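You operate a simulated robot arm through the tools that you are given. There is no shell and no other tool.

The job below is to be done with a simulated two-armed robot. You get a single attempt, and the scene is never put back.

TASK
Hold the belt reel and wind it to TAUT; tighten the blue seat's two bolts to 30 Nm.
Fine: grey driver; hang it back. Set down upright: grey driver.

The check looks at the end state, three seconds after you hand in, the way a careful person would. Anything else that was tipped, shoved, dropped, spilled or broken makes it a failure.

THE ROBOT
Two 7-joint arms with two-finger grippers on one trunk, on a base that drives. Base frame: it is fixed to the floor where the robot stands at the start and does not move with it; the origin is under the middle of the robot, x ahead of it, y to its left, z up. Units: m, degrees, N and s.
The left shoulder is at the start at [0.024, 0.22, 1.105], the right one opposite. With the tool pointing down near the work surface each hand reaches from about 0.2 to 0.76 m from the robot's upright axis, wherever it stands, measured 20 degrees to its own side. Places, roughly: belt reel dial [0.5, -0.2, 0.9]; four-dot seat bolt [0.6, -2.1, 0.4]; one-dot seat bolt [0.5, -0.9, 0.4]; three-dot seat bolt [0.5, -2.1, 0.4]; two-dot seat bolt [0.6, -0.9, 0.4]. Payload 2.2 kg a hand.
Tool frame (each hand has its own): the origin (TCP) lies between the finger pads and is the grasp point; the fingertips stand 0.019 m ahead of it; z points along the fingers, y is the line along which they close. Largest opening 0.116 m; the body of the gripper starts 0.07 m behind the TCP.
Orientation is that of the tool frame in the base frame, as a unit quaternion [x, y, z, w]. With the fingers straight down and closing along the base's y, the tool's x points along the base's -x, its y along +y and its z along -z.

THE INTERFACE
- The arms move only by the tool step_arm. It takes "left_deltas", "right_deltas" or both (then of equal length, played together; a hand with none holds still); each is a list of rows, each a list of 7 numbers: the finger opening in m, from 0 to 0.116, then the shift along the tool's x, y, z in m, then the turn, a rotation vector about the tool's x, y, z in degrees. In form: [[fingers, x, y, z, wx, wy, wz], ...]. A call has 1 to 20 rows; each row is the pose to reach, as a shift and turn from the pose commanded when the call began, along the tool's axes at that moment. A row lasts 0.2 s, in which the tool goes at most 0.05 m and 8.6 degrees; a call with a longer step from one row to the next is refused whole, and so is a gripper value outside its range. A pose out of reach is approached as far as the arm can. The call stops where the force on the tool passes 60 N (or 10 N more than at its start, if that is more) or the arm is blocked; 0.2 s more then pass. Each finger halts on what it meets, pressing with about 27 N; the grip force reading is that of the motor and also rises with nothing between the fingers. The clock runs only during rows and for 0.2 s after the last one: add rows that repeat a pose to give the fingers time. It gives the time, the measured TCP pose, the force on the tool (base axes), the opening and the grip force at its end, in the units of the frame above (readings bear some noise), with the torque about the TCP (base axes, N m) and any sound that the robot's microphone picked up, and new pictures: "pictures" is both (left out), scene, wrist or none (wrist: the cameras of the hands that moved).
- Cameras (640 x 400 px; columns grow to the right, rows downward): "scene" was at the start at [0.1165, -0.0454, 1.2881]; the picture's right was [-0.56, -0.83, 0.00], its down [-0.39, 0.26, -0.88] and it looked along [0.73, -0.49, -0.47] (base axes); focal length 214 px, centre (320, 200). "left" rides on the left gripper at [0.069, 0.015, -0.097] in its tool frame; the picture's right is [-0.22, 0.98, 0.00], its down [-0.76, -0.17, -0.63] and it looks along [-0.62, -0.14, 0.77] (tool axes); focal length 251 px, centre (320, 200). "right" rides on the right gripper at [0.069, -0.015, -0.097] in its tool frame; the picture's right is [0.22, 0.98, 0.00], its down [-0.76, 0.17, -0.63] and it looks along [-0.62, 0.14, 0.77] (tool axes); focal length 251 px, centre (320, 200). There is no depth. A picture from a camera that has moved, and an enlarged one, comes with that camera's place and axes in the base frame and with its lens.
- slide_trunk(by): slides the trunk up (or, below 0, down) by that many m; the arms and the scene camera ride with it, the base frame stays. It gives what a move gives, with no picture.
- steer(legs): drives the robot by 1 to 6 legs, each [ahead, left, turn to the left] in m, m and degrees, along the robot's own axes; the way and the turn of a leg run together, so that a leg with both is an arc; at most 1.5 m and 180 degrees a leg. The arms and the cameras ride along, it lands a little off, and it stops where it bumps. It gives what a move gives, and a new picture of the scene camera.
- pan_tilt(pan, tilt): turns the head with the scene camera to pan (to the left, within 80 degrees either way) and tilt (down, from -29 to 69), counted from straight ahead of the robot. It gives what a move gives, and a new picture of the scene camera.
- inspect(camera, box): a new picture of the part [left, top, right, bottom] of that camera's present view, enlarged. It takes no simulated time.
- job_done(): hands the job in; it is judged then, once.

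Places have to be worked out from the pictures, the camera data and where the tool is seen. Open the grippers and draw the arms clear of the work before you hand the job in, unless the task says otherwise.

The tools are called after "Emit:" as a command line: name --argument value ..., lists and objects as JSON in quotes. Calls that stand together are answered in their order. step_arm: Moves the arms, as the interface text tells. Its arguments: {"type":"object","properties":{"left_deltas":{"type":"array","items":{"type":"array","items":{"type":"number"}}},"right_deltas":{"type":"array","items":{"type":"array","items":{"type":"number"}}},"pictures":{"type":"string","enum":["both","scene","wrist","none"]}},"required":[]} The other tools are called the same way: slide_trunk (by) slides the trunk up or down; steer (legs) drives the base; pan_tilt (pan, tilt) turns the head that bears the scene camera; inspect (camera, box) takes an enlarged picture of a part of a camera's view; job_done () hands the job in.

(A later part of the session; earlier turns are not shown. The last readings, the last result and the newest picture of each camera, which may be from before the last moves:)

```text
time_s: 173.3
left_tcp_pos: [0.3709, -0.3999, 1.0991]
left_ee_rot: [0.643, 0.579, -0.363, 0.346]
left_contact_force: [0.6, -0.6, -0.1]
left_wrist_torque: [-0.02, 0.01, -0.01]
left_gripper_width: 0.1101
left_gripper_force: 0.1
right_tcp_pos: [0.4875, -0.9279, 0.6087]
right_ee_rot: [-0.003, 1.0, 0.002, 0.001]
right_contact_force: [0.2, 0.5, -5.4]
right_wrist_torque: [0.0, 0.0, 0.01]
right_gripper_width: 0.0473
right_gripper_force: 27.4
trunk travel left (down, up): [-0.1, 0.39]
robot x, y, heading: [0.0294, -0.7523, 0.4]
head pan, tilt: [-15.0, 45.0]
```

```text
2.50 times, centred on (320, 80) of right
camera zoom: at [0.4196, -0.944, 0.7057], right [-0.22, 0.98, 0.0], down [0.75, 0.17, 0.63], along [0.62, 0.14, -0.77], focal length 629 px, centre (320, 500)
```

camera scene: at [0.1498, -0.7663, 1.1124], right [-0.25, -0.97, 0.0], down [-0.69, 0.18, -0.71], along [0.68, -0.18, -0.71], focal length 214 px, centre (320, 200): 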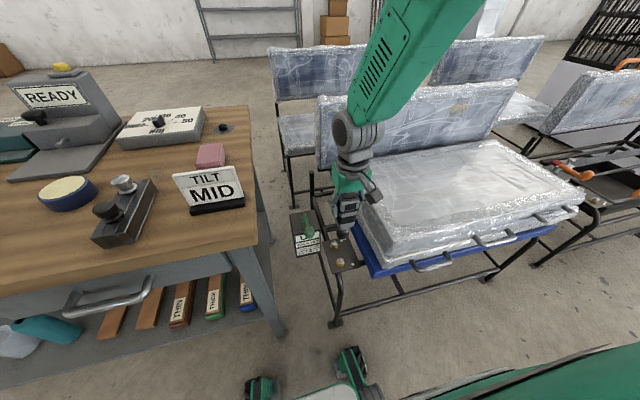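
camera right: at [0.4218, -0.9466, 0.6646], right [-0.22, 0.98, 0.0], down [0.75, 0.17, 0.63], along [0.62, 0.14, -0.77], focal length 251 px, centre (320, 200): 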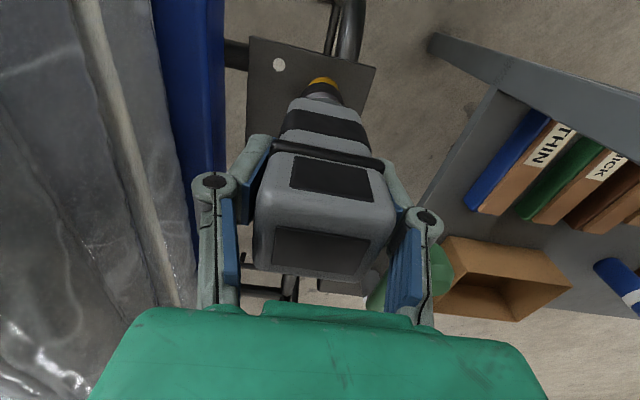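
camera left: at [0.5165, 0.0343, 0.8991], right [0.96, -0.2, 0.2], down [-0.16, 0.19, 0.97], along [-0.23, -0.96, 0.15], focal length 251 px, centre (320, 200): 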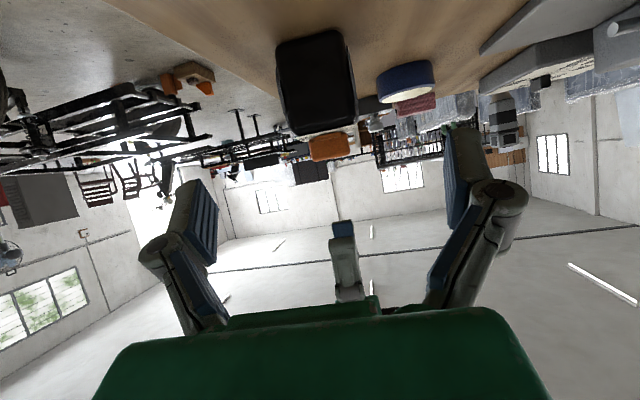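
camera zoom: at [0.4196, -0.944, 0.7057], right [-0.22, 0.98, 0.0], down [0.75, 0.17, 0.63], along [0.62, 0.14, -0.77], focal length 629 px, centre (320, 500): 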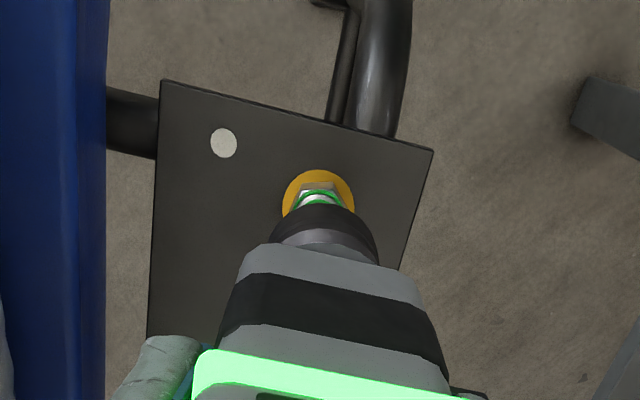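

The one-dot bolt head turned green. Now moving 6.9 cm ahead to the two-dot bolt.

Emit:
step_arm --right_deltas '[[0.02, -0.003, 0, -0.003, 0, 0, 0], [0.02, -0.01, 0, -0.006, 0, 0, 0], [0.02, -0.02, 0.0005, -0.008, 0, 0, 0], [0.02, -0.032, 0.0005, -0.008, 0, 0, 0], [0.02, -0.044, 0.001, -0.008, 0, 0, 0], [0.02, -0.055, 0.001, -0.008, 0, 0, 0], [0.02, -0.063, 0.001, -0.008, 0, 0, 0], [0.02, -0.068, 0.001, -0.008, 0, 0, 0], [0.02, -0.069, 0.001, -0.008, 0, 0, 0], [0.02, -0.069, 0.001, -0.008, 0, 0, 0], [0.02, -0.069, 0.001, -0.008, 0, 0, 0], [0.02, -0.069, 0.001, -0.008, 0, 0, 0], [0.02, -0.069, 0.001, -0.008, 0, 0, 0]]' --pictures "wrist"

Emit:
inspect --camera "scene" --box '[290, 180, 390, 270]'

Emit:
inspect --camera "right" --box '[200, 0, 440, 160]'

```text
time_s: 176.1
left_tcp_pos: [0.3714, -0.4, 1.0982]
left_ee_rot: [0.642, 0.579, -0.363, 0.347]
left_contact_force: [-0.2, 0.9, -0.4]
left_wrist_torque: [0.03, -0.01, 0.0]
left_gripper_width: 0.11
left_gripper_force: 0.1
right_tcp_pos: [0.5582, -0.9288, 0.6153]
right_ee_rot: [-0.003, 1.0, 0.002, 0.001]
right_contact_force: [-0.6, -0.2, -5.8]
right_wrist_torque: [-0.02, -0.01, 0.0]
right_gripper_width: 0.047
right_gripper_force: 27.5
trunk travel left (down, up): [-0.1, 0.39]
robot x, y, heading: [0.0266, -0.7446, 0.6]
head pan, tilt: [-15.0, 45.0]
camera right: at [0.4889, -0.9441, 0.7113], right [-0.22, 0.98, 0.0], down [0.75, 0.17, 0.63], along [0.62, 0.14, -0.77], focal length 251 px, centre (320, 200)
```

right: 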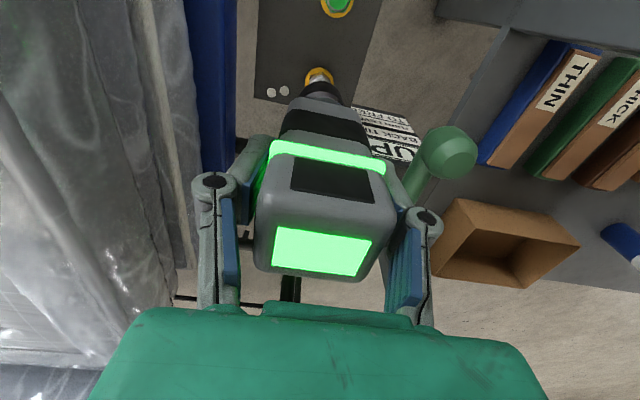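

```text
4.44 times, centred on (340, 225) of scene
camera zoom: at [0.1504, -0.7663, 1.1124], right [-0.25, -0.97, 0.0], down [-0.69, 0.18, -0.7], along [0.68, -0.18, -0.71], focal length 953 px, centre (231, 89)
```

zoom: 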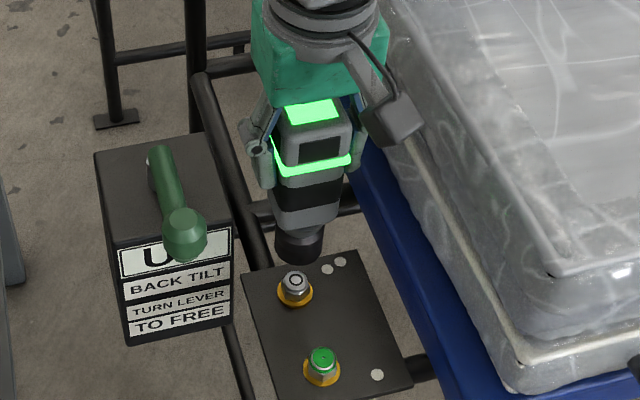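

```text
2.50 times, centred on (320, 80) of right
camera zoom: at [0.4889, -0.9441, 0.7113], right [-0.22, 0.98, 0.0], down [0.75, 0.17, 0.63], along [0.62, 0.14, -0.77], focal length 629 px, centre (320, 500)
```

zoom: 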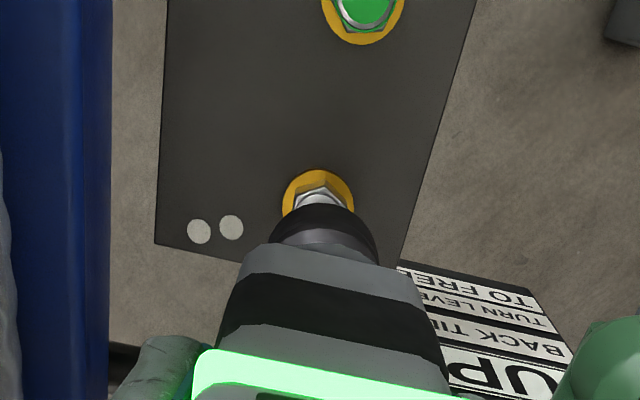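

The relative view matches the one I had over the first bolt, so alignment is good. Lowering slowly around the two-dot bolt.

Emit:
step_arm --right_deltas '[[0.02, -0.0005, 0, 0.006, 0, 0, 0], [0.02, -0.001, 0, 0.014, 0, 0, 0], [0.02, -0.001, 0, 0.022, 0, 0, 0], [0.02, -0.001, 0, 0.03, 0, 0, 0], [0.02, -0.001, 0, 0.037, 0, 0, 0], [0.02, -0.001, 0, 0.043, 0, 0, 0], [0.02, -0.001, 0, 0.048, 0, 0, 0], [0.02, -0.001, 0, 0.052, 0, 0, 0], [0.02, -0.001, 0, 0.055, 0, 0, 0], [0.02, -0.001, 0, 0.055, 0, 0, 0]]' --pictures "none"

Emit:
inspect --camera "scene" --box '[310, 210, 360, 250]'

Emit:
inspect --camera "right" --box '[240, 20, 400, 120]'

```text
time_s: 178.3
left_tcp_pos: [0.3696, -0.4006, 1.0992]
left_ee_rot: [0.642, 0.579, -0.364, 0.347]
left_contact_force: [0.4, -0.7, -0.5]
left_wrist_torque: [-0.04, -0.05, 0.0]
left_gripper_width: 0.11
left_gripper_force: 0.0
right_tcp_pos: [0.5581, -0.927, 0.5634]
right_ee_rot: [-0.003, 1.0, 0.002, 0.001]
right_contact_force: [-0.6, -1.3, -5.7]
right_wrist_torque: [-0.04, -0.02, 0.0]
right_gripper_width: 0.047
right_gripper_force: 26.9
trunk travel left (down, up): [-0.1, 0.39]
robot x, y, heading: [0.0327, -0.7487, 0.5]
head pan, tilt: [-15.0, 45.0]
```

```text
10.00 times, centred on (335, 230) of scene
camera zoom: at [0.1504, -0.7663, 1.1124], right [-0.25, -0.97, 0.0], down [-0.69, 0.18, -0.7], along [0.68, -0.18, -0.71], focal length 2145 px, centre (170, -100)
```

zoom: 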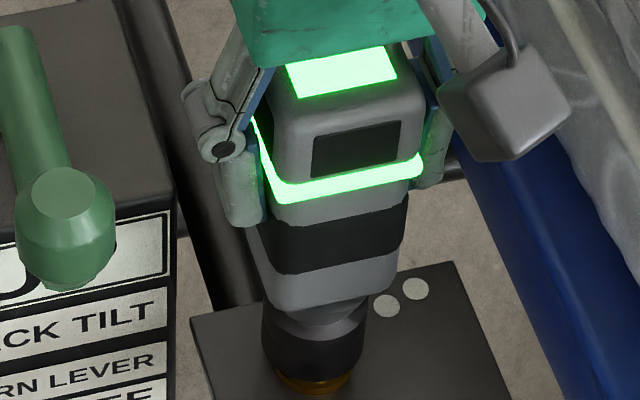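

```text
4.00 times, centred on (320, 70) of right
camera zoom: at [0.49, -0.9441, 0.6578], right [-0.22, 0.98, 0.0], down [0.75, 0.17, 0.63], along [0.62, 0.14, -0.77], focal length 1006 px, centre (320, 720)
```

zoom: 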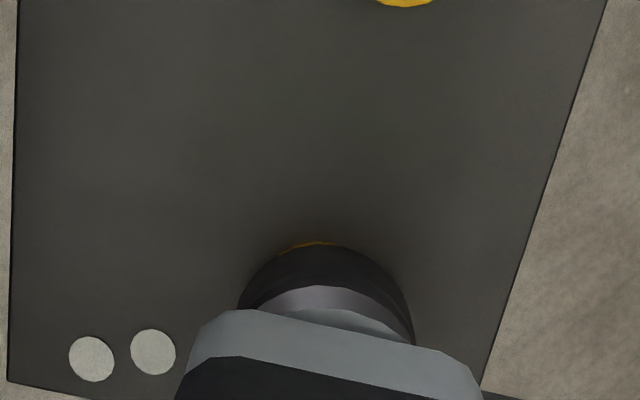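

Nearly seated, with the bolt ~2–3 mm toward -y. Correcting and pressing down the last 1.4 cm in small steps.

Emit:
step_arm --right_deltas '[[0.02, 0, -0.001, 0, 0, 0, 0], [0.02, 0, -0.002, 0.002, 0, 0, 0], [0.02, 0, -0.002, 0.005, 0, 0, 0], [0.02, 0, -0.002, 0.008, 0, 0, 0], [0.02, 0, -0.002, 0.011, 0, 0, 0], [0.02, 0, -0.002, 0.0135, 0, 0, 0], [0.02, 0, -0.002, 0.0145, 0, 0, 0], [0.02, 0, -0.002, 0.0145, 0, 0, 0]]' --pictures "none"

Emit:
inspect --camera "scene" --box '[310, 210, 360, 250]'

```text
time_s: 180.1
left_tcp_pos: [0.3708, -0.4, 1.0987]
left_ee_rot: [0.643, 0.579, -0.363, 0.347]
left_contact_force: [0.1, -0.8, 0.0]
left_wrist_torque: [-0.01, 0.02, -0.02]
left_gripper_width: 0.1101
left_gripper_force: 0.1
right_tcp_pos: [0.5586, -0.9285, 0.5502]
right_ee_rot: [-0.004, 1.0, 0.002, 0.002]
right_contact_force: [1.8, 0.2, 10.0]
right_wrist_torque: [0.01, -0.17, 0.3]
right_gripper_width: 0.0471
right_gripper_force: 27.3
trunk travel left (down, up): [-0.1, 0.39]
robot x, y, heading: [0.0324, -0.7531, 0.5]
head pan, tilt: [-15.0, 45.0]
```

```text
10.00 times, centred on (335, 230) of scene
camera zoom: at [0.1487, -0.7654, 1.1127], right [-0.25, -0.97, 0.0], down [-0.69, 0.17, -0.71], along [0.68, -0.18, -0.71], focal length 2145 px, centre (170, -100)
```

zoom: 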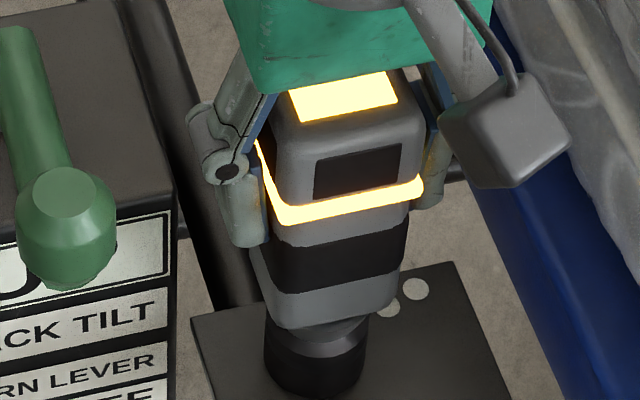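

Amber again – the driver is running on the two-dot bolt. Holding until it turns green.

Emit:
step_arm --right_deltas '[[0.02, 0, 0, 0, 0, 0, 0], [0.02, 0, 0, 0, 0, 0, 0], [0.02, 0, 0, 0, 0, 0, 0], [0.02, 0, 0, 0, 0, 0, 0], [0.02, 0, 0, 0, 0, 0, 0], [0.02, 0, 0, 0, 0, 0, 0]]' --pictures "none"

Emit:
inspect --camera "scene" --box '[310, 210, 360, 250]'

```text
time_s: 181.5
left_tcp_pos: [0.3691, -0.3993, 1.0995]
left_ee_rot: [0.642, 0.579, -0.363, 0.348]
left_contact_force: [-1.2, 0.1, -0.2]
left_wrist_torque: [-0.04, -0.02, 0.03]
left_gripper_width: 0.1102
left_gripper_force: 0.1
right_tcp_pos: [0.5586, -0.9285, 0.5495]
right_ee_rot: [-0.003, 1.0, 0.0, 0.002]
right_contact_force: [6.8, 2.2, 13.1]
right_wrist_torque: [0.19, -0.6, 0.01]
right_gripper_width: 0.0472
right_gripper_force: 27.0
trunk travel left (down, up): [-0.1, 0.39]
robot x, y, heading: [0.0296, -0.7513, 0.5]
head pan, tilt: [-15.0, 45.0]
```

```text
10.00 times, centred on (335, 230) of scene
camera zoom: at [0.1487, -0.765, 1.1127], right [-0.25, -0.97, 0.0], down [-0.69, 0.17, -0.71], along [0.68, -0.18, -0.71], focal length 2145 px, centre (170, -100)
```

zoom: 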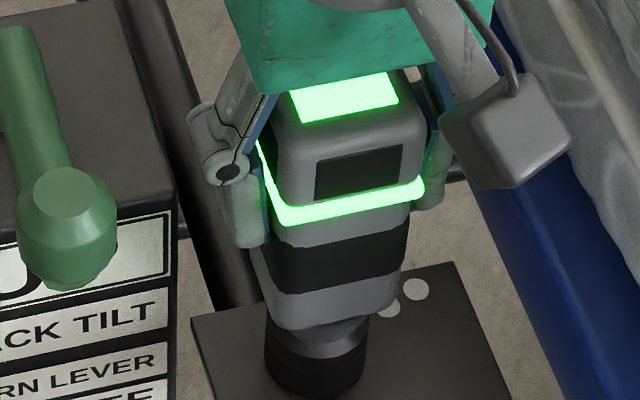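

Green again. Lifting the driver straight up and checking both bolt heads.

Emit:
step_arm --right_deltas '[[0.02, 0, 0, -0.004, 0, 0, 0], [0.02, 0, 0, -0.01, 0, 0, 0], [0.02, 0, 0, -0.018, 0, 0, 0], [0.02, 0, 0, -0.03, 0, 0, 0], [0.02, 0, 0, -0.045, 0, 0, 0], [0.02, 0, 0, -0.062, 0, 0, 0], [0.02, 0, 0, -0.08, 0, 0, 0], [0.02, 0, 0, -0.1, 0, 0, 0], [0.02, 0, 0, -0.12, 0, 0, 0], [0.02, 0, 0, -0.14, 0, 0, 0], [0.02, 0, 0, -0.16, 0, 0, 0], [0.02, 0, 0, -0.18, 0, 0, 0], [0.02, 0, 0, -0.195, 0, 0, 0], [0.02, 0, 0, -0.2, 0, 0, 0], [0.02, 0, 0, -0.2, 0, 0, 0]]' --pictures "both"

Emit:
inspect --camera "scene" --box '[290, 190, 390, 280]'

```text
time_s: 184.7
left_tcp_pos: [0.3717, -0.4014, 1.0994]
left_ee_rot: [0.642, 0.579, -0.363, 0.347]
left_contact_force: [0.2, -0.1, -0.6]
left_wrist_torque: [0.02, 0.03, 0.0]
left_gripper_width: 0.1099
left_gripper_force: 0.0
right_tcp_pos: [0.5589, -0.932, 0.7457]
right_ee_rot: [-0.003, 1.0, 0.003, 0.001]
right_contact_force: [-0.7, -0.4, -5.8]
right_wrist_torque: [-0.02, -0.01, 0.02]
right_gripper_width: 0.0471
right_gripper_force: 27.2
trunk travel left (down, up): [-0.1, 0.39]
robot x, y, heading: [0.031, -0.7471, 0.3]
head pan, tilt: [-15.0, 45.0]
camera scene: at [0.1502, -0.7664, 1.1124], right [-0.25, -0.97, 0.0], down [-0.69, 0.18, -0.7], along [0.68, -0.18, -0.71], focal length 214 px, centre (320, 200)
camera right: at [0.4897, -0.9477, 0.8425], right [-0.22, 0.98, 0.0], down [0.75, 0.17, 0.63], along [0.62, 0.14, -0.77], focal length 251 px, centre (320, 200)
```

scene: 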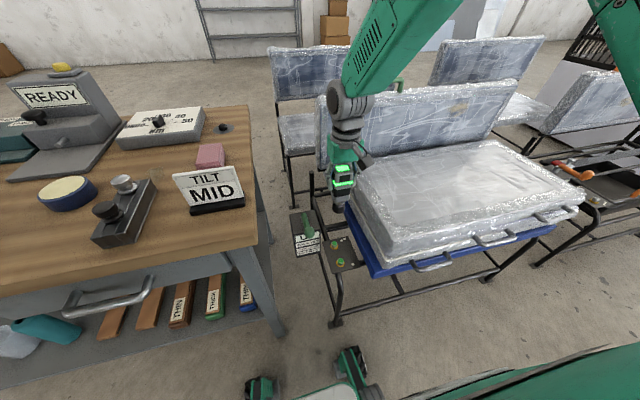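
right: 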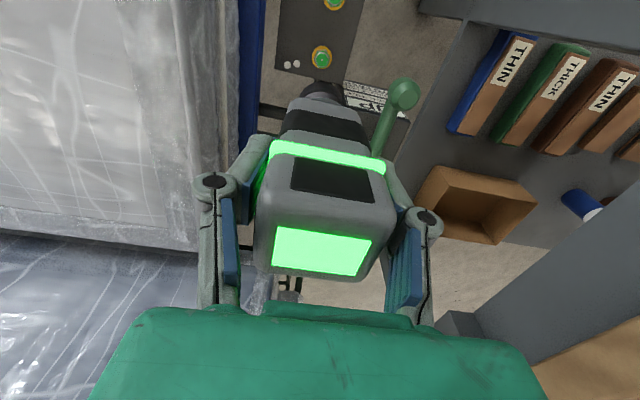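

```text
4.44 times, centred on (340, 235) of scene
camera zoom: at [0.1502, -0.7664, 1.1124], right [-0.25, -0.97, 0.0], down [-0.69, 0.18, -0.7], along [0.68, -0.18, -0.71], focal length 953 px, centre (231, 44)
```

zoom: 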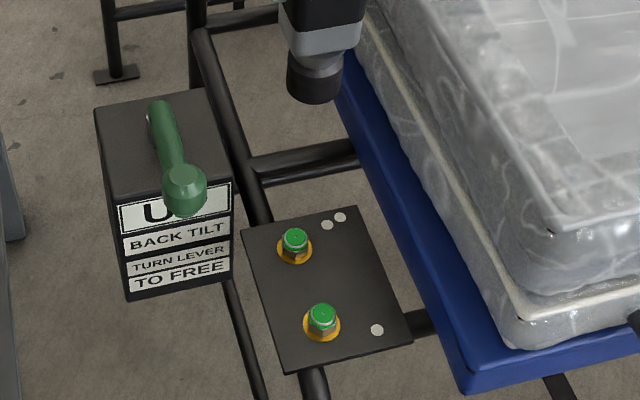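

Both bolts are green. Now to return the driver: trunk up 0.2 m and hand up another 0.2 m before driving back.

Emit:
slide_trunk --by 0.2

Emit:
step_arm --right_deltas '[[0.02, 0, 0, -0.006, 0, 0, 0], [0.02, 0, 0, -0.02, 0, 0, 0], [0.02, 0, 0, -0.04, 0, 0, 0], [0.02, 0.003, 0.003, -0.062, 0, 0, 0], [0.02, 0.006, 0.006, -0.085, 0, 0, 0], [0.02, 0.01, 0.01, -0.108, 0, 0, 0], [0.02, 0.014, 0.014, -0.131, 0, 0, 0], [0.02, 0.018, 0.018, -0.153, 0, 0, 0], [0.02, 0.02, 0.02, -0.173, 0, 0, 0], [0.02, 0.02, 0.02, -0.19, 0, 0, 0], [0.02, 0.02, 0.02, -0.2, 0, 0, 0], [0.02, 0.02, 0.02, -0.2, 0, 0, 0]]' --pictures "scene"

```text
time_s: 186.9
left_tcp_pos: [0.3711, -0.3999, 1.2981]
left_ee_rot: [0.642, 0.579, -0.363, 0.346]
left_contact_force: [-0.2, -0.5, -0.4]
left_wrist_torque: [-0.01, -0.02, 0.03]
left_gripper_width: 0.1101
left_gripper_force: 0.1
right_tcp_pos: [0.5588, -0.932, 0.9464]
right_ee_rot: [-0.003, 1.0, 0.002, 0.001]
right_contact_force: [-0.3, -0.6, -5.2]
right_wrist_torque: [0.0, 0.01, -0.01]
right_gripper_width: 0.0474
right_gripper_force: 26.9
trunk travel left (down, up): [-0.3, 0.19]
robot x, y, heading: [0.0262, -0.7497, 0.7]
head pan, tilt: [-15.0, 45.0]
```

```text
time_s: 189.5
left_tcp_pos: [0.3706, -0.3987, 1.2995]
left_ee_rot: [0.643, 0.579, -0.363, 0.346]
left_contact_force: [0.1, 0.5, -0.2]
left_wrist_torque: [0.01, 0.01, -0.02]
left_gripper_width: 0.11
left_gripper_force: 0.1
right_tcp_pos: [0.5385, -0.9112, 1.146]
right_ee_rot: [-0.003, 1.0, 0.002, 0.0]
right_contact_force: [0.1, -0.3, -5.6]
right_wrist_torque: [-0.03, -0.03, 0.02]
right_gripper_width: 0.0472
right_gripper_force: 27.1
trunk travel left (down, up): [-0.3, 0.19]
robot x, y, heading: [0.0282, -0.7492, 0.5]
head pan, tilt: [-15.0, 45.0]
camera scene: at [0.1506, -0.7657, 1.3124], right [-0.25, -0.97, 0.0], down [-0.69, 0.18, -0.7], along [0.68, -0.18, -0.71], focal length 214 px, centre (320, 200)
```

scene: 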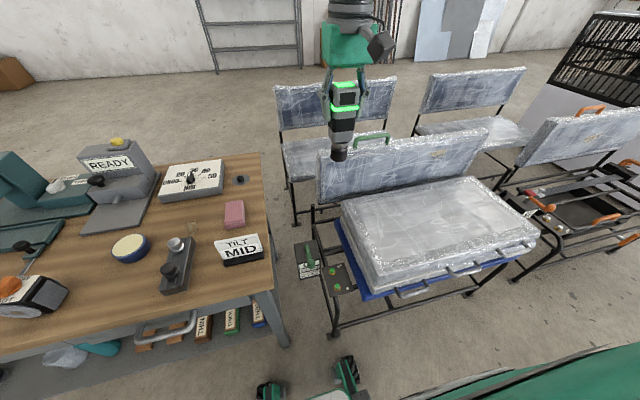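

Driving back: 0.39 m left, then 12 cm ahead to the earlier stance at the bench.

Emit:
steer --legs '[[0.0, 0.39, -0.5], [0.12, 0.0, 0.0]]'

Emit:
pan_tilt --pan -5 --tilt 52

Emit:
step_arm --right_deltas '[[0.02, 0, 0, 0, 0, 0, 0], [0.02, 0, 0, 0, 0, 0, 0], [0.02, 0, 0, 0, 0, 0, 0], [0.02, 0, 0, 0, 0, 0, 0], [0.02, 0, 0, 0, 0, 0, 0], [0.02, 0, 0, 0, 0, 0, 0], [0.02, 0, 0, 0, 0, 0, 0], [0.02, 0, 0, 0, 0, 0, 0], [0.02, 0, 0, 0, 0, 0, 0], [0.02, 0, 0, 0, 0, 0, 0], [0.02, 0, 0, 0, 0, 0, 0], [0.02, 0, 0, 0, 0, 0, 0], [0.02, 0, 0, 0, 0, 0, 0], [0.02, 0, 0, 0, 0, 0, 0]]' --pictures "scene"

```text
time_s: 192.8
left_tcp_pos: [0.4908, -0.0161, 1.3013]
left_ee_rot: [0.644, 0.578, -0.362, 0.345]
left_contact_force: [0.6, -0.2, -0.2]
left_wrist_torque: [0.05, 0.02, -0.04]
left_gripper_width: 0.11
left_gripper_force: 0.0
right_tcp_pos: [0.6565, -0.528, 1.147]
right_ee_rot: [-0.002, 1.0, 0.005, 0.001]
right_contact_force: [-0.6, -0.5, -4.7]
right_wrist_torque: [0.03, 0.01, -0.01]
right_gripper_width: 0.0471
right_gripper_force: 27.3
trunk travel left (down, up): [-0.3, 0.19]
robot x, y, heading: [0.1481, -0.3599, 0.4]
head pan, tilt: [-15.0, 45.0]
camera scene: at [0.2681, -0.3856, 1.3124], right [-0.25, -0.97, 0.0], down [-0.69, 0.18, -0.7], along [0.68, -0.18, -0.71], focal length 214 px, centre (320, 200)
```

scene: 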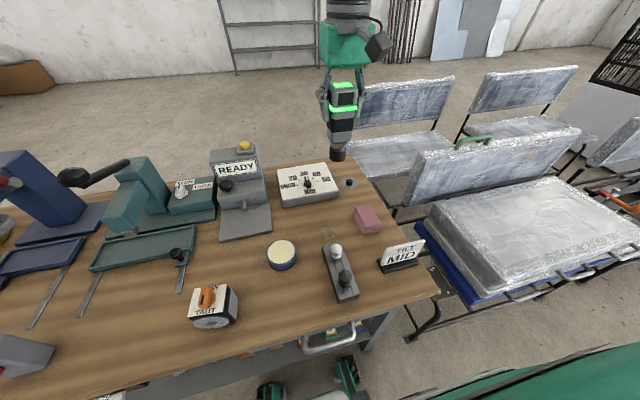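

```text
time_s: 193.5
left_tcp_pos: [0.4885, -0.0216, 1.3019]
left_ee_rot: [0.645, 0.578, -0.361, 0.344]
left_contact_force: [-0.5, -0.7, 0.4]
left_wrist_torque: [0.04, 0.02, 0.02]
left_gripper_width: 0.1099
left_gripper_force: 0.0
right_tcp_pos: [0.6539, -0.5327, 1.1464]
right_ee_rot: [-0.001, 1.0, 0.005, 0.001]
right_contact_force: [-0.7, -0.7, -6.2]
right_wrist_torque: [0.0, 0.03, 0.01]
right_gripper_width: 0.0474
right_gripper_force: 26.5
trunk travel left (down, up): [-0.3, 0.19]
robot x, y, heading: [0.1486, -0.3621, 0.1]
head pan, tilt: [-5.0, 52.0]
camera scene: at [0.2661, -0.3734, 1.3027], right [-0.08, -1.0, 0.0], down [-0.79, 0.07, -0.61], along [0.61, -0.05, -0.79], focal length 214 px, centre (320, 200)
```

scene: 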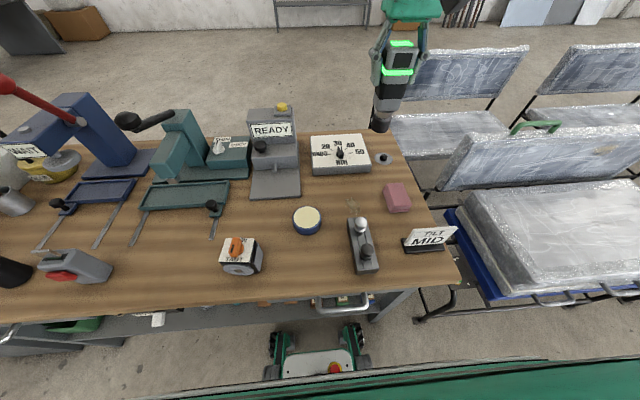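

```text
time_s: 196.5
left_tcp_pos: [0.4886, -0.0063, 1.2986]
left_ee_rot: [0.643, 0.577, -0.364, 0.349]
left_contact_force: [0.0, -0.3, 0.1]
left_wrist_torque: [-0.01, -0.05, 0.0]
left_gripper_width: 0.1101
left_gripper_force: 0.1
right_tcp_pos: [0.6538, -0.5187, 1.1484]
right_ee_rot: [-0.001, 1.0, 0.0, 0.002]
right_contact_force: [0.4, 0.7, -4.7]
right_wrist_torque: [-0.04, 0.03, 0.01]
right_gripper_width: 0.0471
right_gripper_force: 27.3
trunk travel left (down, up): [-0.3, 0.19]
robot x, y, heading: [0.1496, -0.3595, 0.7]
head pan, tilt: [-5.0, 52.0]
camera scene: at [0.2652, -0.3599, 1.3029], right [-0.08, -1.0, 0.0], down [-0.79, 0.06, -0.61], along [0.61, -0.05, -0.79], focal length 214 px, centre (320, 200)
```

scene: 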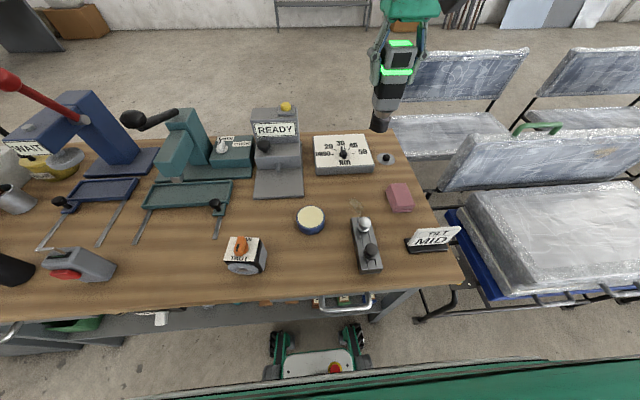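

Back at the stance; the peg is visible on its disc. Moving the driver slowly above the peg at (0.8175,-0.639), z=1.10, then waiting for the sway to die.

Emit:
step_arm --right_deltas '[[0.02, -0.004, -0.003, 0, 0, 0, 0], [0.02, -0.014, -0.01, 0, 0, 0, 0], [0.02, -0.028, -0.02, 0.002, 0, 0, 0], [0.02, -0.045, -0.033, 0.006, 0, 0, 0], [0.02, -0.063, -0.046, 0.012, 0, 0, 0], [0.02, -0.082, -0.06, 0.018, 0, 0, 0], [0.02, -0.101, -0.074, 0.024, 0, 0, 0], [0.02, -0.119, -0.087, 0.03, 0, 0, 0], [0.02, -0.135, -0.099, 0.036, 0, 0, 0], [0.02, -0.149, -0.109, 0.042, 0, 0, 0], [0.02, -0.159, -0.116, 0.046, 0, 0, 0], [0.02, -0.1635, -0.12, 0.048, 0, 0, 0], [0.02, -0.1635, -0.12, 0.048, 0, 0, 0], [0.02, -0.1635, -0.12, 0.048, 0, 0, 0], [0.02, -0.1635, -0.12, 0.048, 0, 0, 0], [0.02, -0.1635, -0.12, 0.048, 0, 0, 0], [0.02, -0.1635, -0.12, 0.048, 0, 0, 0], [0.02, -0.1635, -0.12, 0.048, 0, 0, 0], [0.02, -0.1635, -0.12, 0.048, 0, 0, 0], [0.02, -0.1635, -0.12, 0.048, 0, 0, 0]]' --pictures "wrist"

Emit:
inspect --camera "right" --box '[200, 0, 440, 160]'

Emit:
inspect --camera "scene" --box '[340, 70, 440, 180]'

```text
time_s: 200.7
left_tcp_pos: [0.4878, -0.0113, 1.299]
left_ee_rot: [0.643, 0.578, -0.363, 0.348]
left_contact_force: [0.8, -0.5, -1.0]
left_wrist_torque: [-0.03, -0.02, 0.02]
left_gripper_width: 0.11
left_gripper_force: 0.2
right_tcp_pos: [0.8181, -0.6418, 1.0998]
right_ee_rot: [-0.002, 1.0, 0.001, 0.002]
right_contact_force: [-0.1, -0.5, -5.3]
right_wrist_torque: [-0.04, -0.06, 0.0]
right_gripper_width: 0.0471
right_gripper_force: 26.7
trunk travel left (down, up): [-0.3, 0.19]
robot x, y, heading: [0.1494, -0.3601, 0.4]
head pan, tilt: [-5.0, 52.0]
camera right: at [0.7501, -0.6577, 1.1959], right [-0.22, 0.98, 0.0], down [0.75, 0.17, 0.64], along [0.62, 0.14, -0.77], focal length 251 px, centre (320, 200)
```

right: 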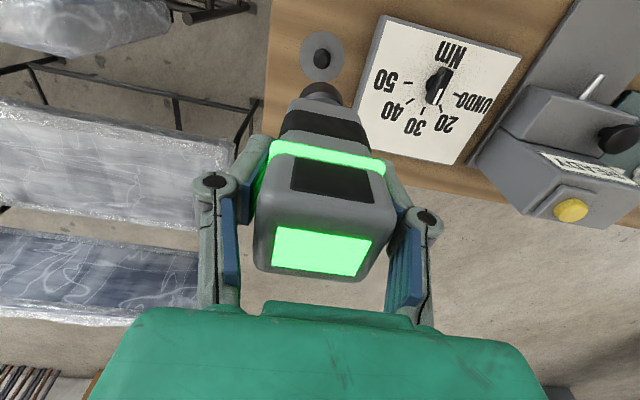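

```text
2.50 times, centred on (320, 80) of right
camera zoom: at [0.7501, -0.6577, 1.1959], right [-0.22, 0.98, 0.0], down [0.75, 0.17, 0.64], along [0.62, 0.14, -0.77], focal length 629 px, centre (320, 500)
```

zoom: 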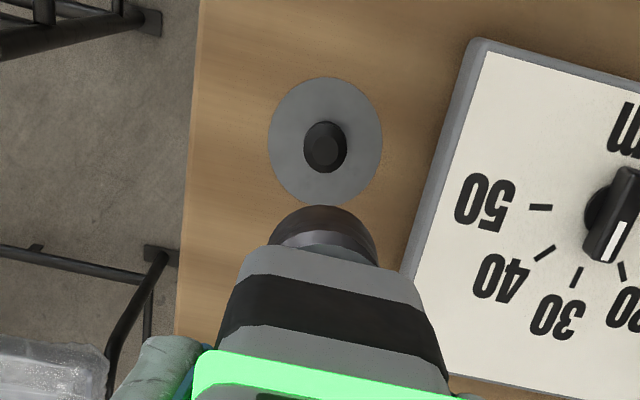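

```text
3.64 times, centred on (390, 125) of scene
camera zoom: at [0.2665, -0.3637, 1.3027], right [-0.08, -1.0, 0.0], down [-0.79, 0.06, -0.61], along [0.61, -0.05, -0.79], focal length 780 px, centre (66, 473)
```

zoom: 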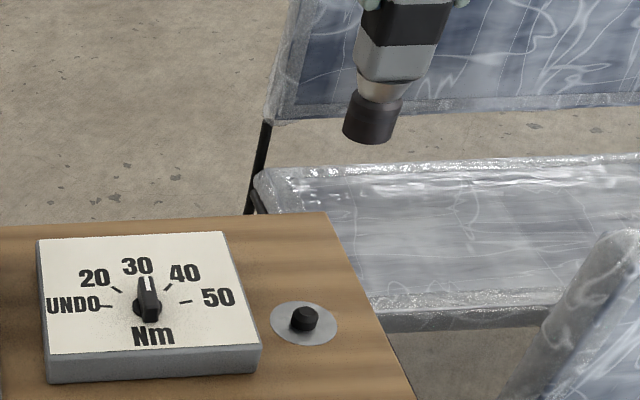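

Compared with the view just after lifting, I'm about 2 mm off. Correcting and descending to 2 cm above the peg.

Emit:
step_arm --right_deltas '[[0.02, 0.001, 0.001, 0.008, 0, 0, 0], [0.02, 0.0016, 0.002, 0.022, 0, 0, 0], [0.02, 0.0016, 0.0025, 0.04, 0, 0, 0], [0.02, 0.0016, 0.0025, 0.06, 0, 0, 0], [0.02, 0.0016, 0.0025, 0.08, 0, 0, 0], [0.02, 0.0016, 0.0025, 0.1, 0, 0, 0], [0.02, 0.0016, 0.0025, 0.118, 0, 0, 0], [0.02, 0.0016, 0.0025, 0.132, 0, 0, 0], [0.02, 0.0016, 0.0025, 0.14, 0, 0, 0], [0.02, 0.0016, 0.0025, 0.144, 0, 0, 0], [0.02, 0.0016, 0.0025, 0.144, 0, 0, 0], [0.02, 0.0016, 0.0025, 0.144, 0, 0, 0], [0.02, 0.0016, 0.0025, 0.144, 0, 0, 0]]' --pictures "wrist"

Emit:
inspect --camera "right" --box '[240, 20, 400, 120]'

Emit:
inspect --camera "scene" --box '[350, 120, 420, 180]'

```text
time_s: 203.5
left_tcp_pos: [0.4885, -0.0107, 1.2992]
left_ee_rot: [0.643, 0.577, -0.363, 0.348]
left_contact_force: [-0.7, -0.1, -0.1]
left_wrist_torque: [-0.01, 0.02, -0.01]
left_gripper_width: 0.11
left_gripper_force: 0.1
right_tcp_pos: [0.8178, -0.6389, 0.9548]
right_ee_rot: [-0.002, 1.0, 0.001, 0.002]
right_contact_force: [0.0, -0.4, -5.2]
right_wrist_torque: [0.02, -0.02, 0.0]
right_gripper_width: 0.0471
right_gripper_force: 27.1
trunk travel left (down, up): [-0.3, 0.19]
robot x, y, heading: [0.1488, -0.3573, -0.0]
head pan, tilt: [-5.0, 52.0]
camera right: at [0.749, -0.6557, 1.05], right [-0.22, 0.98, 0.0], down [0.75, 0.17, 0.64], along [0.62, 0.14, -0.77], focal length 251 px, centre (320, 200)
```

right: 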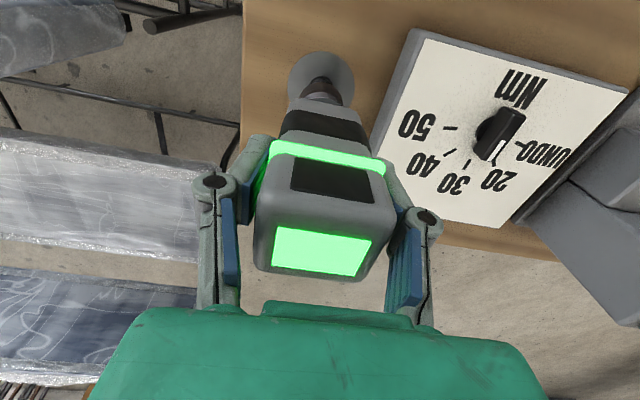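

```text
4.00 times, centred on (320, 70) of right
camera zoom: at [0.749, -0.6557, 1.05], right [-0.22, 0.98, 0.0], down [0.75, 0.17, 0.64], along [0.62, 0.14, -0.77], focal length 1006 px, centre (320, 720)
```

zoom: 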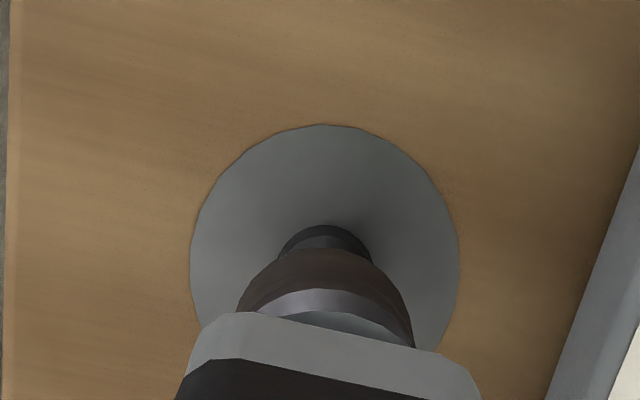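

```text
6.67 times, centred on (385, 150) of scene
camera zoom: at [0.2667, -0.3637, 1.3027], right [-0.08, -1.0, 0.0], down [-0.79, 0.06, -0.61], along [0.61, -0.05, -0.79], focal length 1430 px, centre (-113, 533)
```

zoom: 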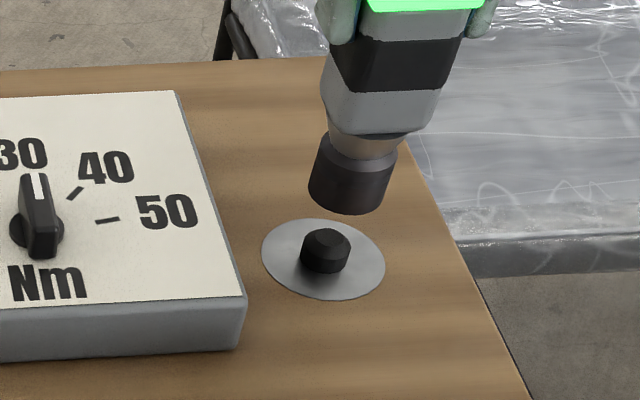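

Peg, disc and socket axes all line up within ~1 mm. Lowering slowly onto the peg.

Emit:
step_arm --right_deltas '[[0.02, 0.0005, 0, 0.004, 0, 0, 0], [0.02, 0.0005, 0, 0.01, 0, 0, 0], [0.02, 0.0005, 0, 0.016, 0, 0, 0], [0.02, 0.0005, 0, 0.022, 0, 0, 0], [0.02, 0.0005, 0, 0.027, 0, 0, 0], [0.02, 0.0005, 0, 0.031, 0, 0, 0], [0.02, 0.0005, 0, 0.034, 0, 0, 0], [0.02, 0.0005, 0, 0.037, 0, 0, 0], [0.02, 0.0005, 0, 0.039, 0, 0, 0], [0.02, 0.0005, 0, 0.041, 0, 0, 0], [0.02, 0.0005, 0, 0.041, 0, 0, 0]]' --pictures "none"

Emit:
inspect --camera "scene" --box '[350, 120, 420, 180]'

Emit:
inspect --camera "right" --box '[240, 20, 400, 120]'

```text
time_s: 205.9
left_tcp_pos: [0.4879, -0.0114, 1.2999]
left_ee_rot: [0.643, 0.578, -0.363, 0.348]
left_contact_force: [-0.1, -0.2, -0.8]
left_wrist_torque: [0.02, 0.03, 0.0]
left_gripper_width: 0.1098
left_gripper_force: 0.0
right_tcp_pos: [0.8171, -0.6398, 0.9134]
right_ee_rot: [-0.001, 1.0, 0.002, 0.002]
right_contact_force: [0.2, -0.2, -6.1]
right_wrist_torque: [0.01, -0.02, -0.01]
right_gripper_width: 0.0474
right_gripper_force: 27.1
trunk travel left (down, up): [-0.3, 0.19]
robot x, y, heading: [0.149, -0.3623, 0.1]
head pan, tilt: [-5.0, 52.0]
```

```text
6.67 times, centred on (385, 150) of scene
camera zoom: at [0.2666, -0.3637, 1.3027], right [-0.08, -1.0, 0.0], down [-0.79, 0.06, -0.61], along [0.61, -0.05, -0.79], focal length 1430 px, centre (-113, 533)
```

zoom: 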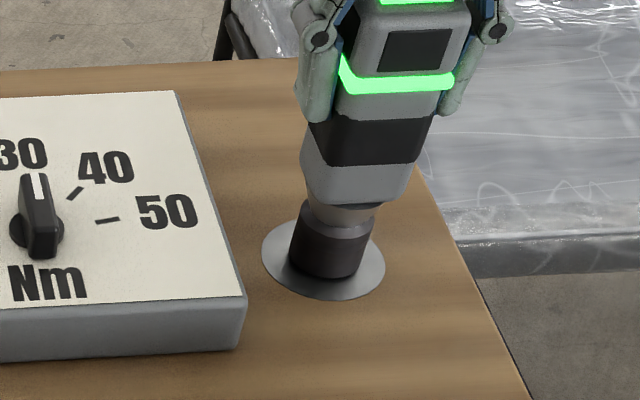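

```text
4.00 times, centred on (320, 70) of right
camera zoom: at [0.7487, -0.6554, 1.0094], right [-0.22, 0.98, 0.0], down [0.75, 0.17, 0.64], along [0.62, 0.14, -0.77], focal length 1006 px, centre (320, 720)
```

zoom: 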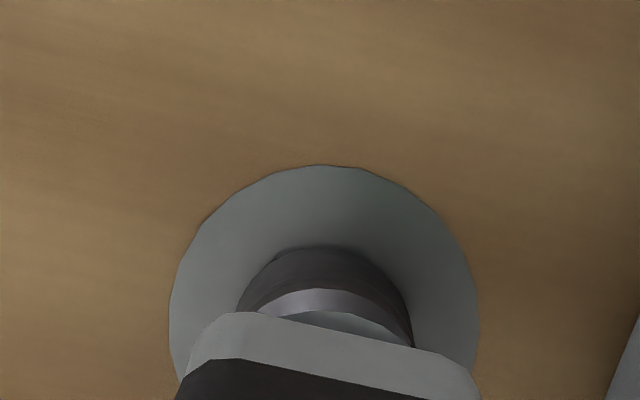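

The socket is over the peg with no contact force. A few more millimetres until it rests on the disc.

Emit:
step_arm --right_deltas '[[0.02, 0, 0, 0.001, 0, 0, 0], [0.02, 0, 0, 0.002, 0, 0, 0], [0.02, 0, 0, 0.003, 0, 0, 0], [0.02, 0, 0, 0.004, 0, 0, 0], [0.02, 0, 0, 0.004, 0, 0, 0]]' --pictures "none"

Emit:
inspect --camera "scene" --box '[350, 120, 420, 180]'

```text
time_s: 207.1
left_tcp_pos: [0.4874, -0.011, 1.3003]
left_ee_rot: [0.643, 0.577, -0.363, 0.348]
left_contact_force: [-0.2, 0.1, 0.4]
left_wrist_torque: [0.03, 0.0, 0.0]
left_gripper_width: 0.1103
left_gripper_force: 0.1
right_tcp_pos: [0.8159, -0.6407, 0.9114]
right_ee_rot: [-0.002, 1.0, 0.002, 0.002]
right_contact_force: [-0.4, 2.8, 1.2]
right_wrist_torque: [0.21, 0.01, 0.02]
right_gripper_width: 0.0472
right_gripper_force: 26.8
trunk travel left (down, up): [-0.3, 0.19]
robot x, y, heading: [0.1546, -0.3599, 0.4]
head pan, tilt: [-5.0, 52.0]
```

```text
6.67 times, centred on (385, 150) of scene
camera zoom: at [0.2655, -0.3623, 1.3029], right [-0.08, -1.0, 0.0], down [-0.79, 0.06, -0.61], along [0.61, -0.05, -0.79], focal length 1430 px, centre (-113, 533)
```

zoom: 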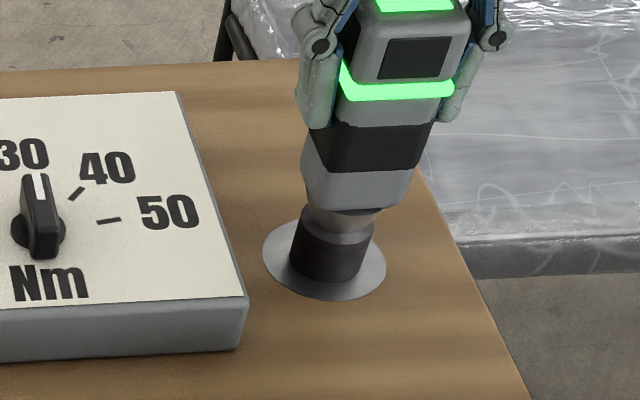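

Weight is taken by the stand (force z +1.2) at the same height as when I picked it up. Opening the fingers slowly.

Emit:
step_arm --right_deltas '[[0.046, 0, 0, 0, 0, 0, 0], [0.049, 0, 0, 0, 0, 0, 0], [0.053, 0, 0, 0, 0, 0, 0], [0.058, 0, 0, 0, 0, 0, 0], [0.066, 0, 0, 0, 0, 0, 0], [0.076, 0, 0, 0, 0, 0, 0], [0.088, 0, 0, 0, 0, 0, 0], [0.092, 0, 0, 0, 0, 0, 0], [0.092, 0, 0, 0, 0, 0, 0]]' --pictures "wrist"

Emit:
inspect --camera "scene" --box '[350, 100, 430, 180]'

```text
time_s: 209.1
left_tcp_pos: [0.4872, -0.0113, 1.2992]
left_ee_rot: [0.644, 0.577, -0.364, 0.347]
left_contact_force: [-0.4, -0.6, 1.0]
left_wrist_torque: [0.04, 0.01, 0.0]
left_gripper_width: 0.1097
left_gripper_force: 0.1
right_tcp_pos: [0.8161, -0.6399, 0.9098]
right_ee_rot: [-0.002, 1.0, 0.001, 0.002]
right_contact_force: [0.0, 0.1, 0.3]
right_wrist_torque: [0.0, -0.03, 0.0]
right_gripper_width: 0.0919
right_gripper_force: 0.0
trunk travel left (down, up): [-0.3, 0.19]
robot x, y, heading: [0.1533, -0.3615, 0.4]
head pan, tilt: [-5.0, 52.0]
camera right: at [0.7477, -0.6564, 1.0059], right [-0.22, 0.98, 0.0], down [0.75, 0.17, 0.64], along [0.62, 0.14, -0.77], focal length 251 px, centre (320, 200)
```

right: 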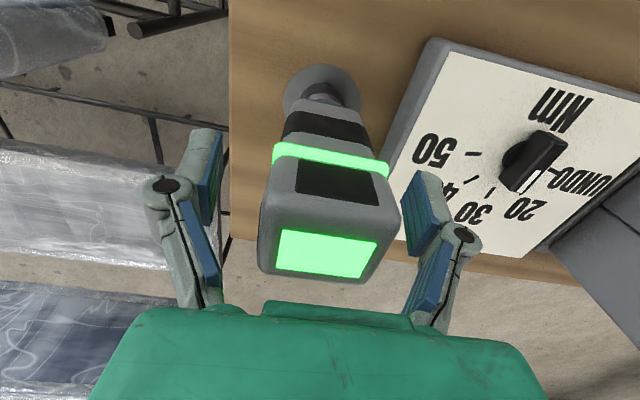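

```text
5.00 times, centred on (390, 140) of scene
camera zoom: at [0.2657, -0.3633, 1.3029], right [-0.08, -1.0, 0.0], down [-0.79, 0.06, -0.61], along [0.61, -0.05, -0.79], focal length 1072 px, centre (-30, 500)
```

zoom: 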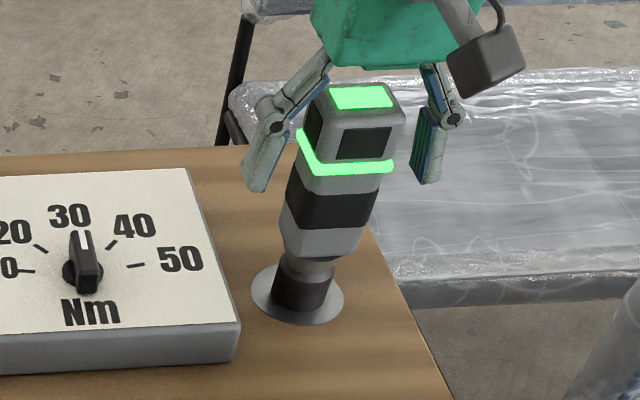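

The driver stands upright on its peg, fingers clear on both sides. Rising straight up.

Emit:
step_arm --right_deltas '[[0.092, 0, 0, -0.01, 0, 0, 0], [0.092, 0, 0, -0.03, 0, 0, 0], [0.092, 0, 0, -0.055, 0, 0, 0], [0.092, 0, 0, -0.08, 0, 0, 0], [0.092, 0, 0, -0.105, 0, 0, 0], [0.092, 0, 0, -0.13, 0, 0, 0], [0.092, 0, 0, -0.155, 0, 0, 0], [0.092, 0, 0, -0.18, 0, 0, 0], [0.092, 0.005, 0, -0.2, 0, 0, 0], [0.092, 0.02, 0, -0.21, 0, 0, 0], [0.092, 0.04, 0, -0.215, 0, 0, 0], [0.092, 0.065, 0, -0.22, 0, 0, 0], [0.092, 0.09, 0, -0.22, 0, 0, 0], [0.092, 0.115, 0, -0.22, 0, 0, 0], [0.092, 0.14, 0, -0.22, 0, 0, 0], [0.092, 0.16, 0, -0.22, 0, 0, 0], [0.092, 0.17, 0, -0.22, 0, 0, 0], [0.092, 0.17, 0, -0.22, 0, 0, 0]]' --pictures "both"

Emit:
inspect --camera "scene" --box '[300, 100, 440, 200]'

Emit:
inspect --camera "scene" --box '[200, 200, 300, 290]'

```text
time_s: 212.9
left_tcp_pos: [0.4878, -0.0115, 1.3]
left_ee_rot: [0.643, 0.578, -0.363, 0.348]
left_contact_force: [0.0, -0.4, -1.1]
left_wrist_torque: [-0.02, 0.0, 0.0]
left_gripper_width: 0.1098
left_gripper_force: 0.0
right_tcp_pos: [0.6467, -0.6406, 1.1298]
right_ee_rot: [-0.002, 1.0, 0.002, 0.002]
right_contact_force: [-0.6, 0.6, -0.3]
right_wrist_torque: [-0.02, -0.03, 0.01]
right_gripper_width: 0.0922
right_gripper_force: 0.1
trunk travel left (down, up): [-0.3, 0.19]
robot x, y, heading: [0.1493, -0.3604, 0.2]
head pan, tilt: [-5.0, 52.0]
camera scene: at [0.2646, -0.3632, 1.3029], right [-0.08, -1.0, 0.0], down [-0.79, 0.06, -0.61], along [0.61, -0.05, -0.79], focal length 214 px, centre (320, 200)
camera right: at [0.5783, -0.6578, 1.2252], right [-0.22, 0.98, 0.0], down [0.75, 0.17, 0.64], along [0.62, 0.14, -0.77], focal length 251 px, centre (320, 200)
```

scene: 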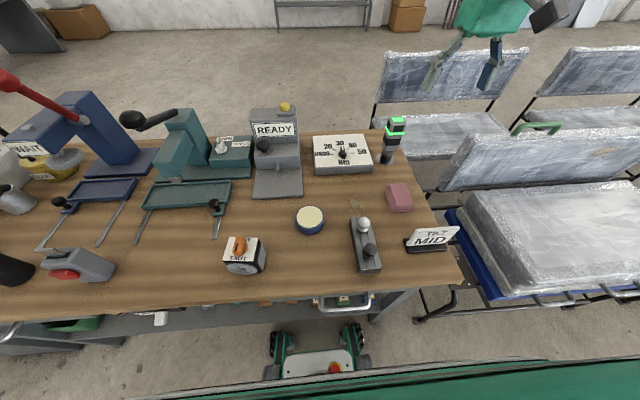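
right: 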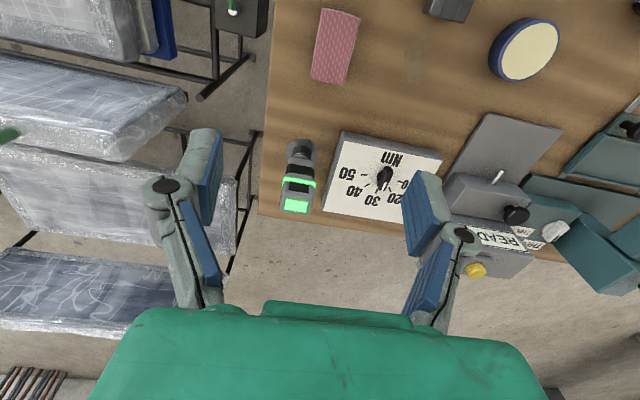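

```text
4.00 times, centred on (370, 150) of scene
camera zoom: at [0.2646, -0.3632, 1.3029], right [-0.08, -1.0, 0.0], down [-0.79, 0.06, -0.61], along [0.61, -0.05, -0.79], focal length 858 px, centre (120, 400)
```

zoom: 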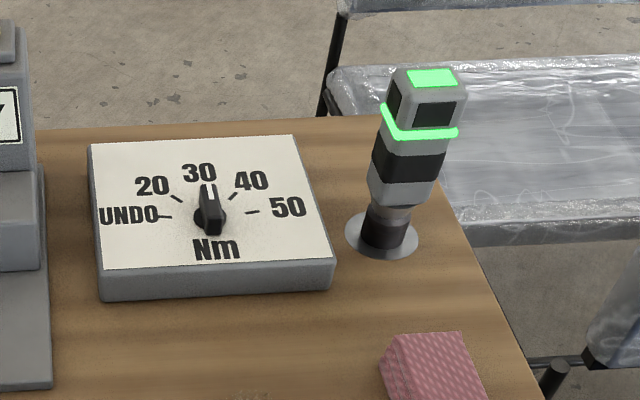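

```text
4.44 times, centred on (250, 245) of scene
camera zoom: at [0.2646, -0.3632, 1.3029], right [-0.08, -1.0, 0.0], down [-0.79, 0.06, -0.61], along [0.61, -0.05, -0.79], focal length 953 px, centre (631, 0)
```

zoom: 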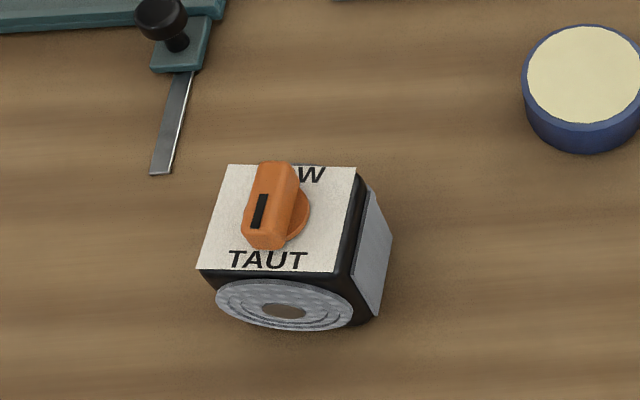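

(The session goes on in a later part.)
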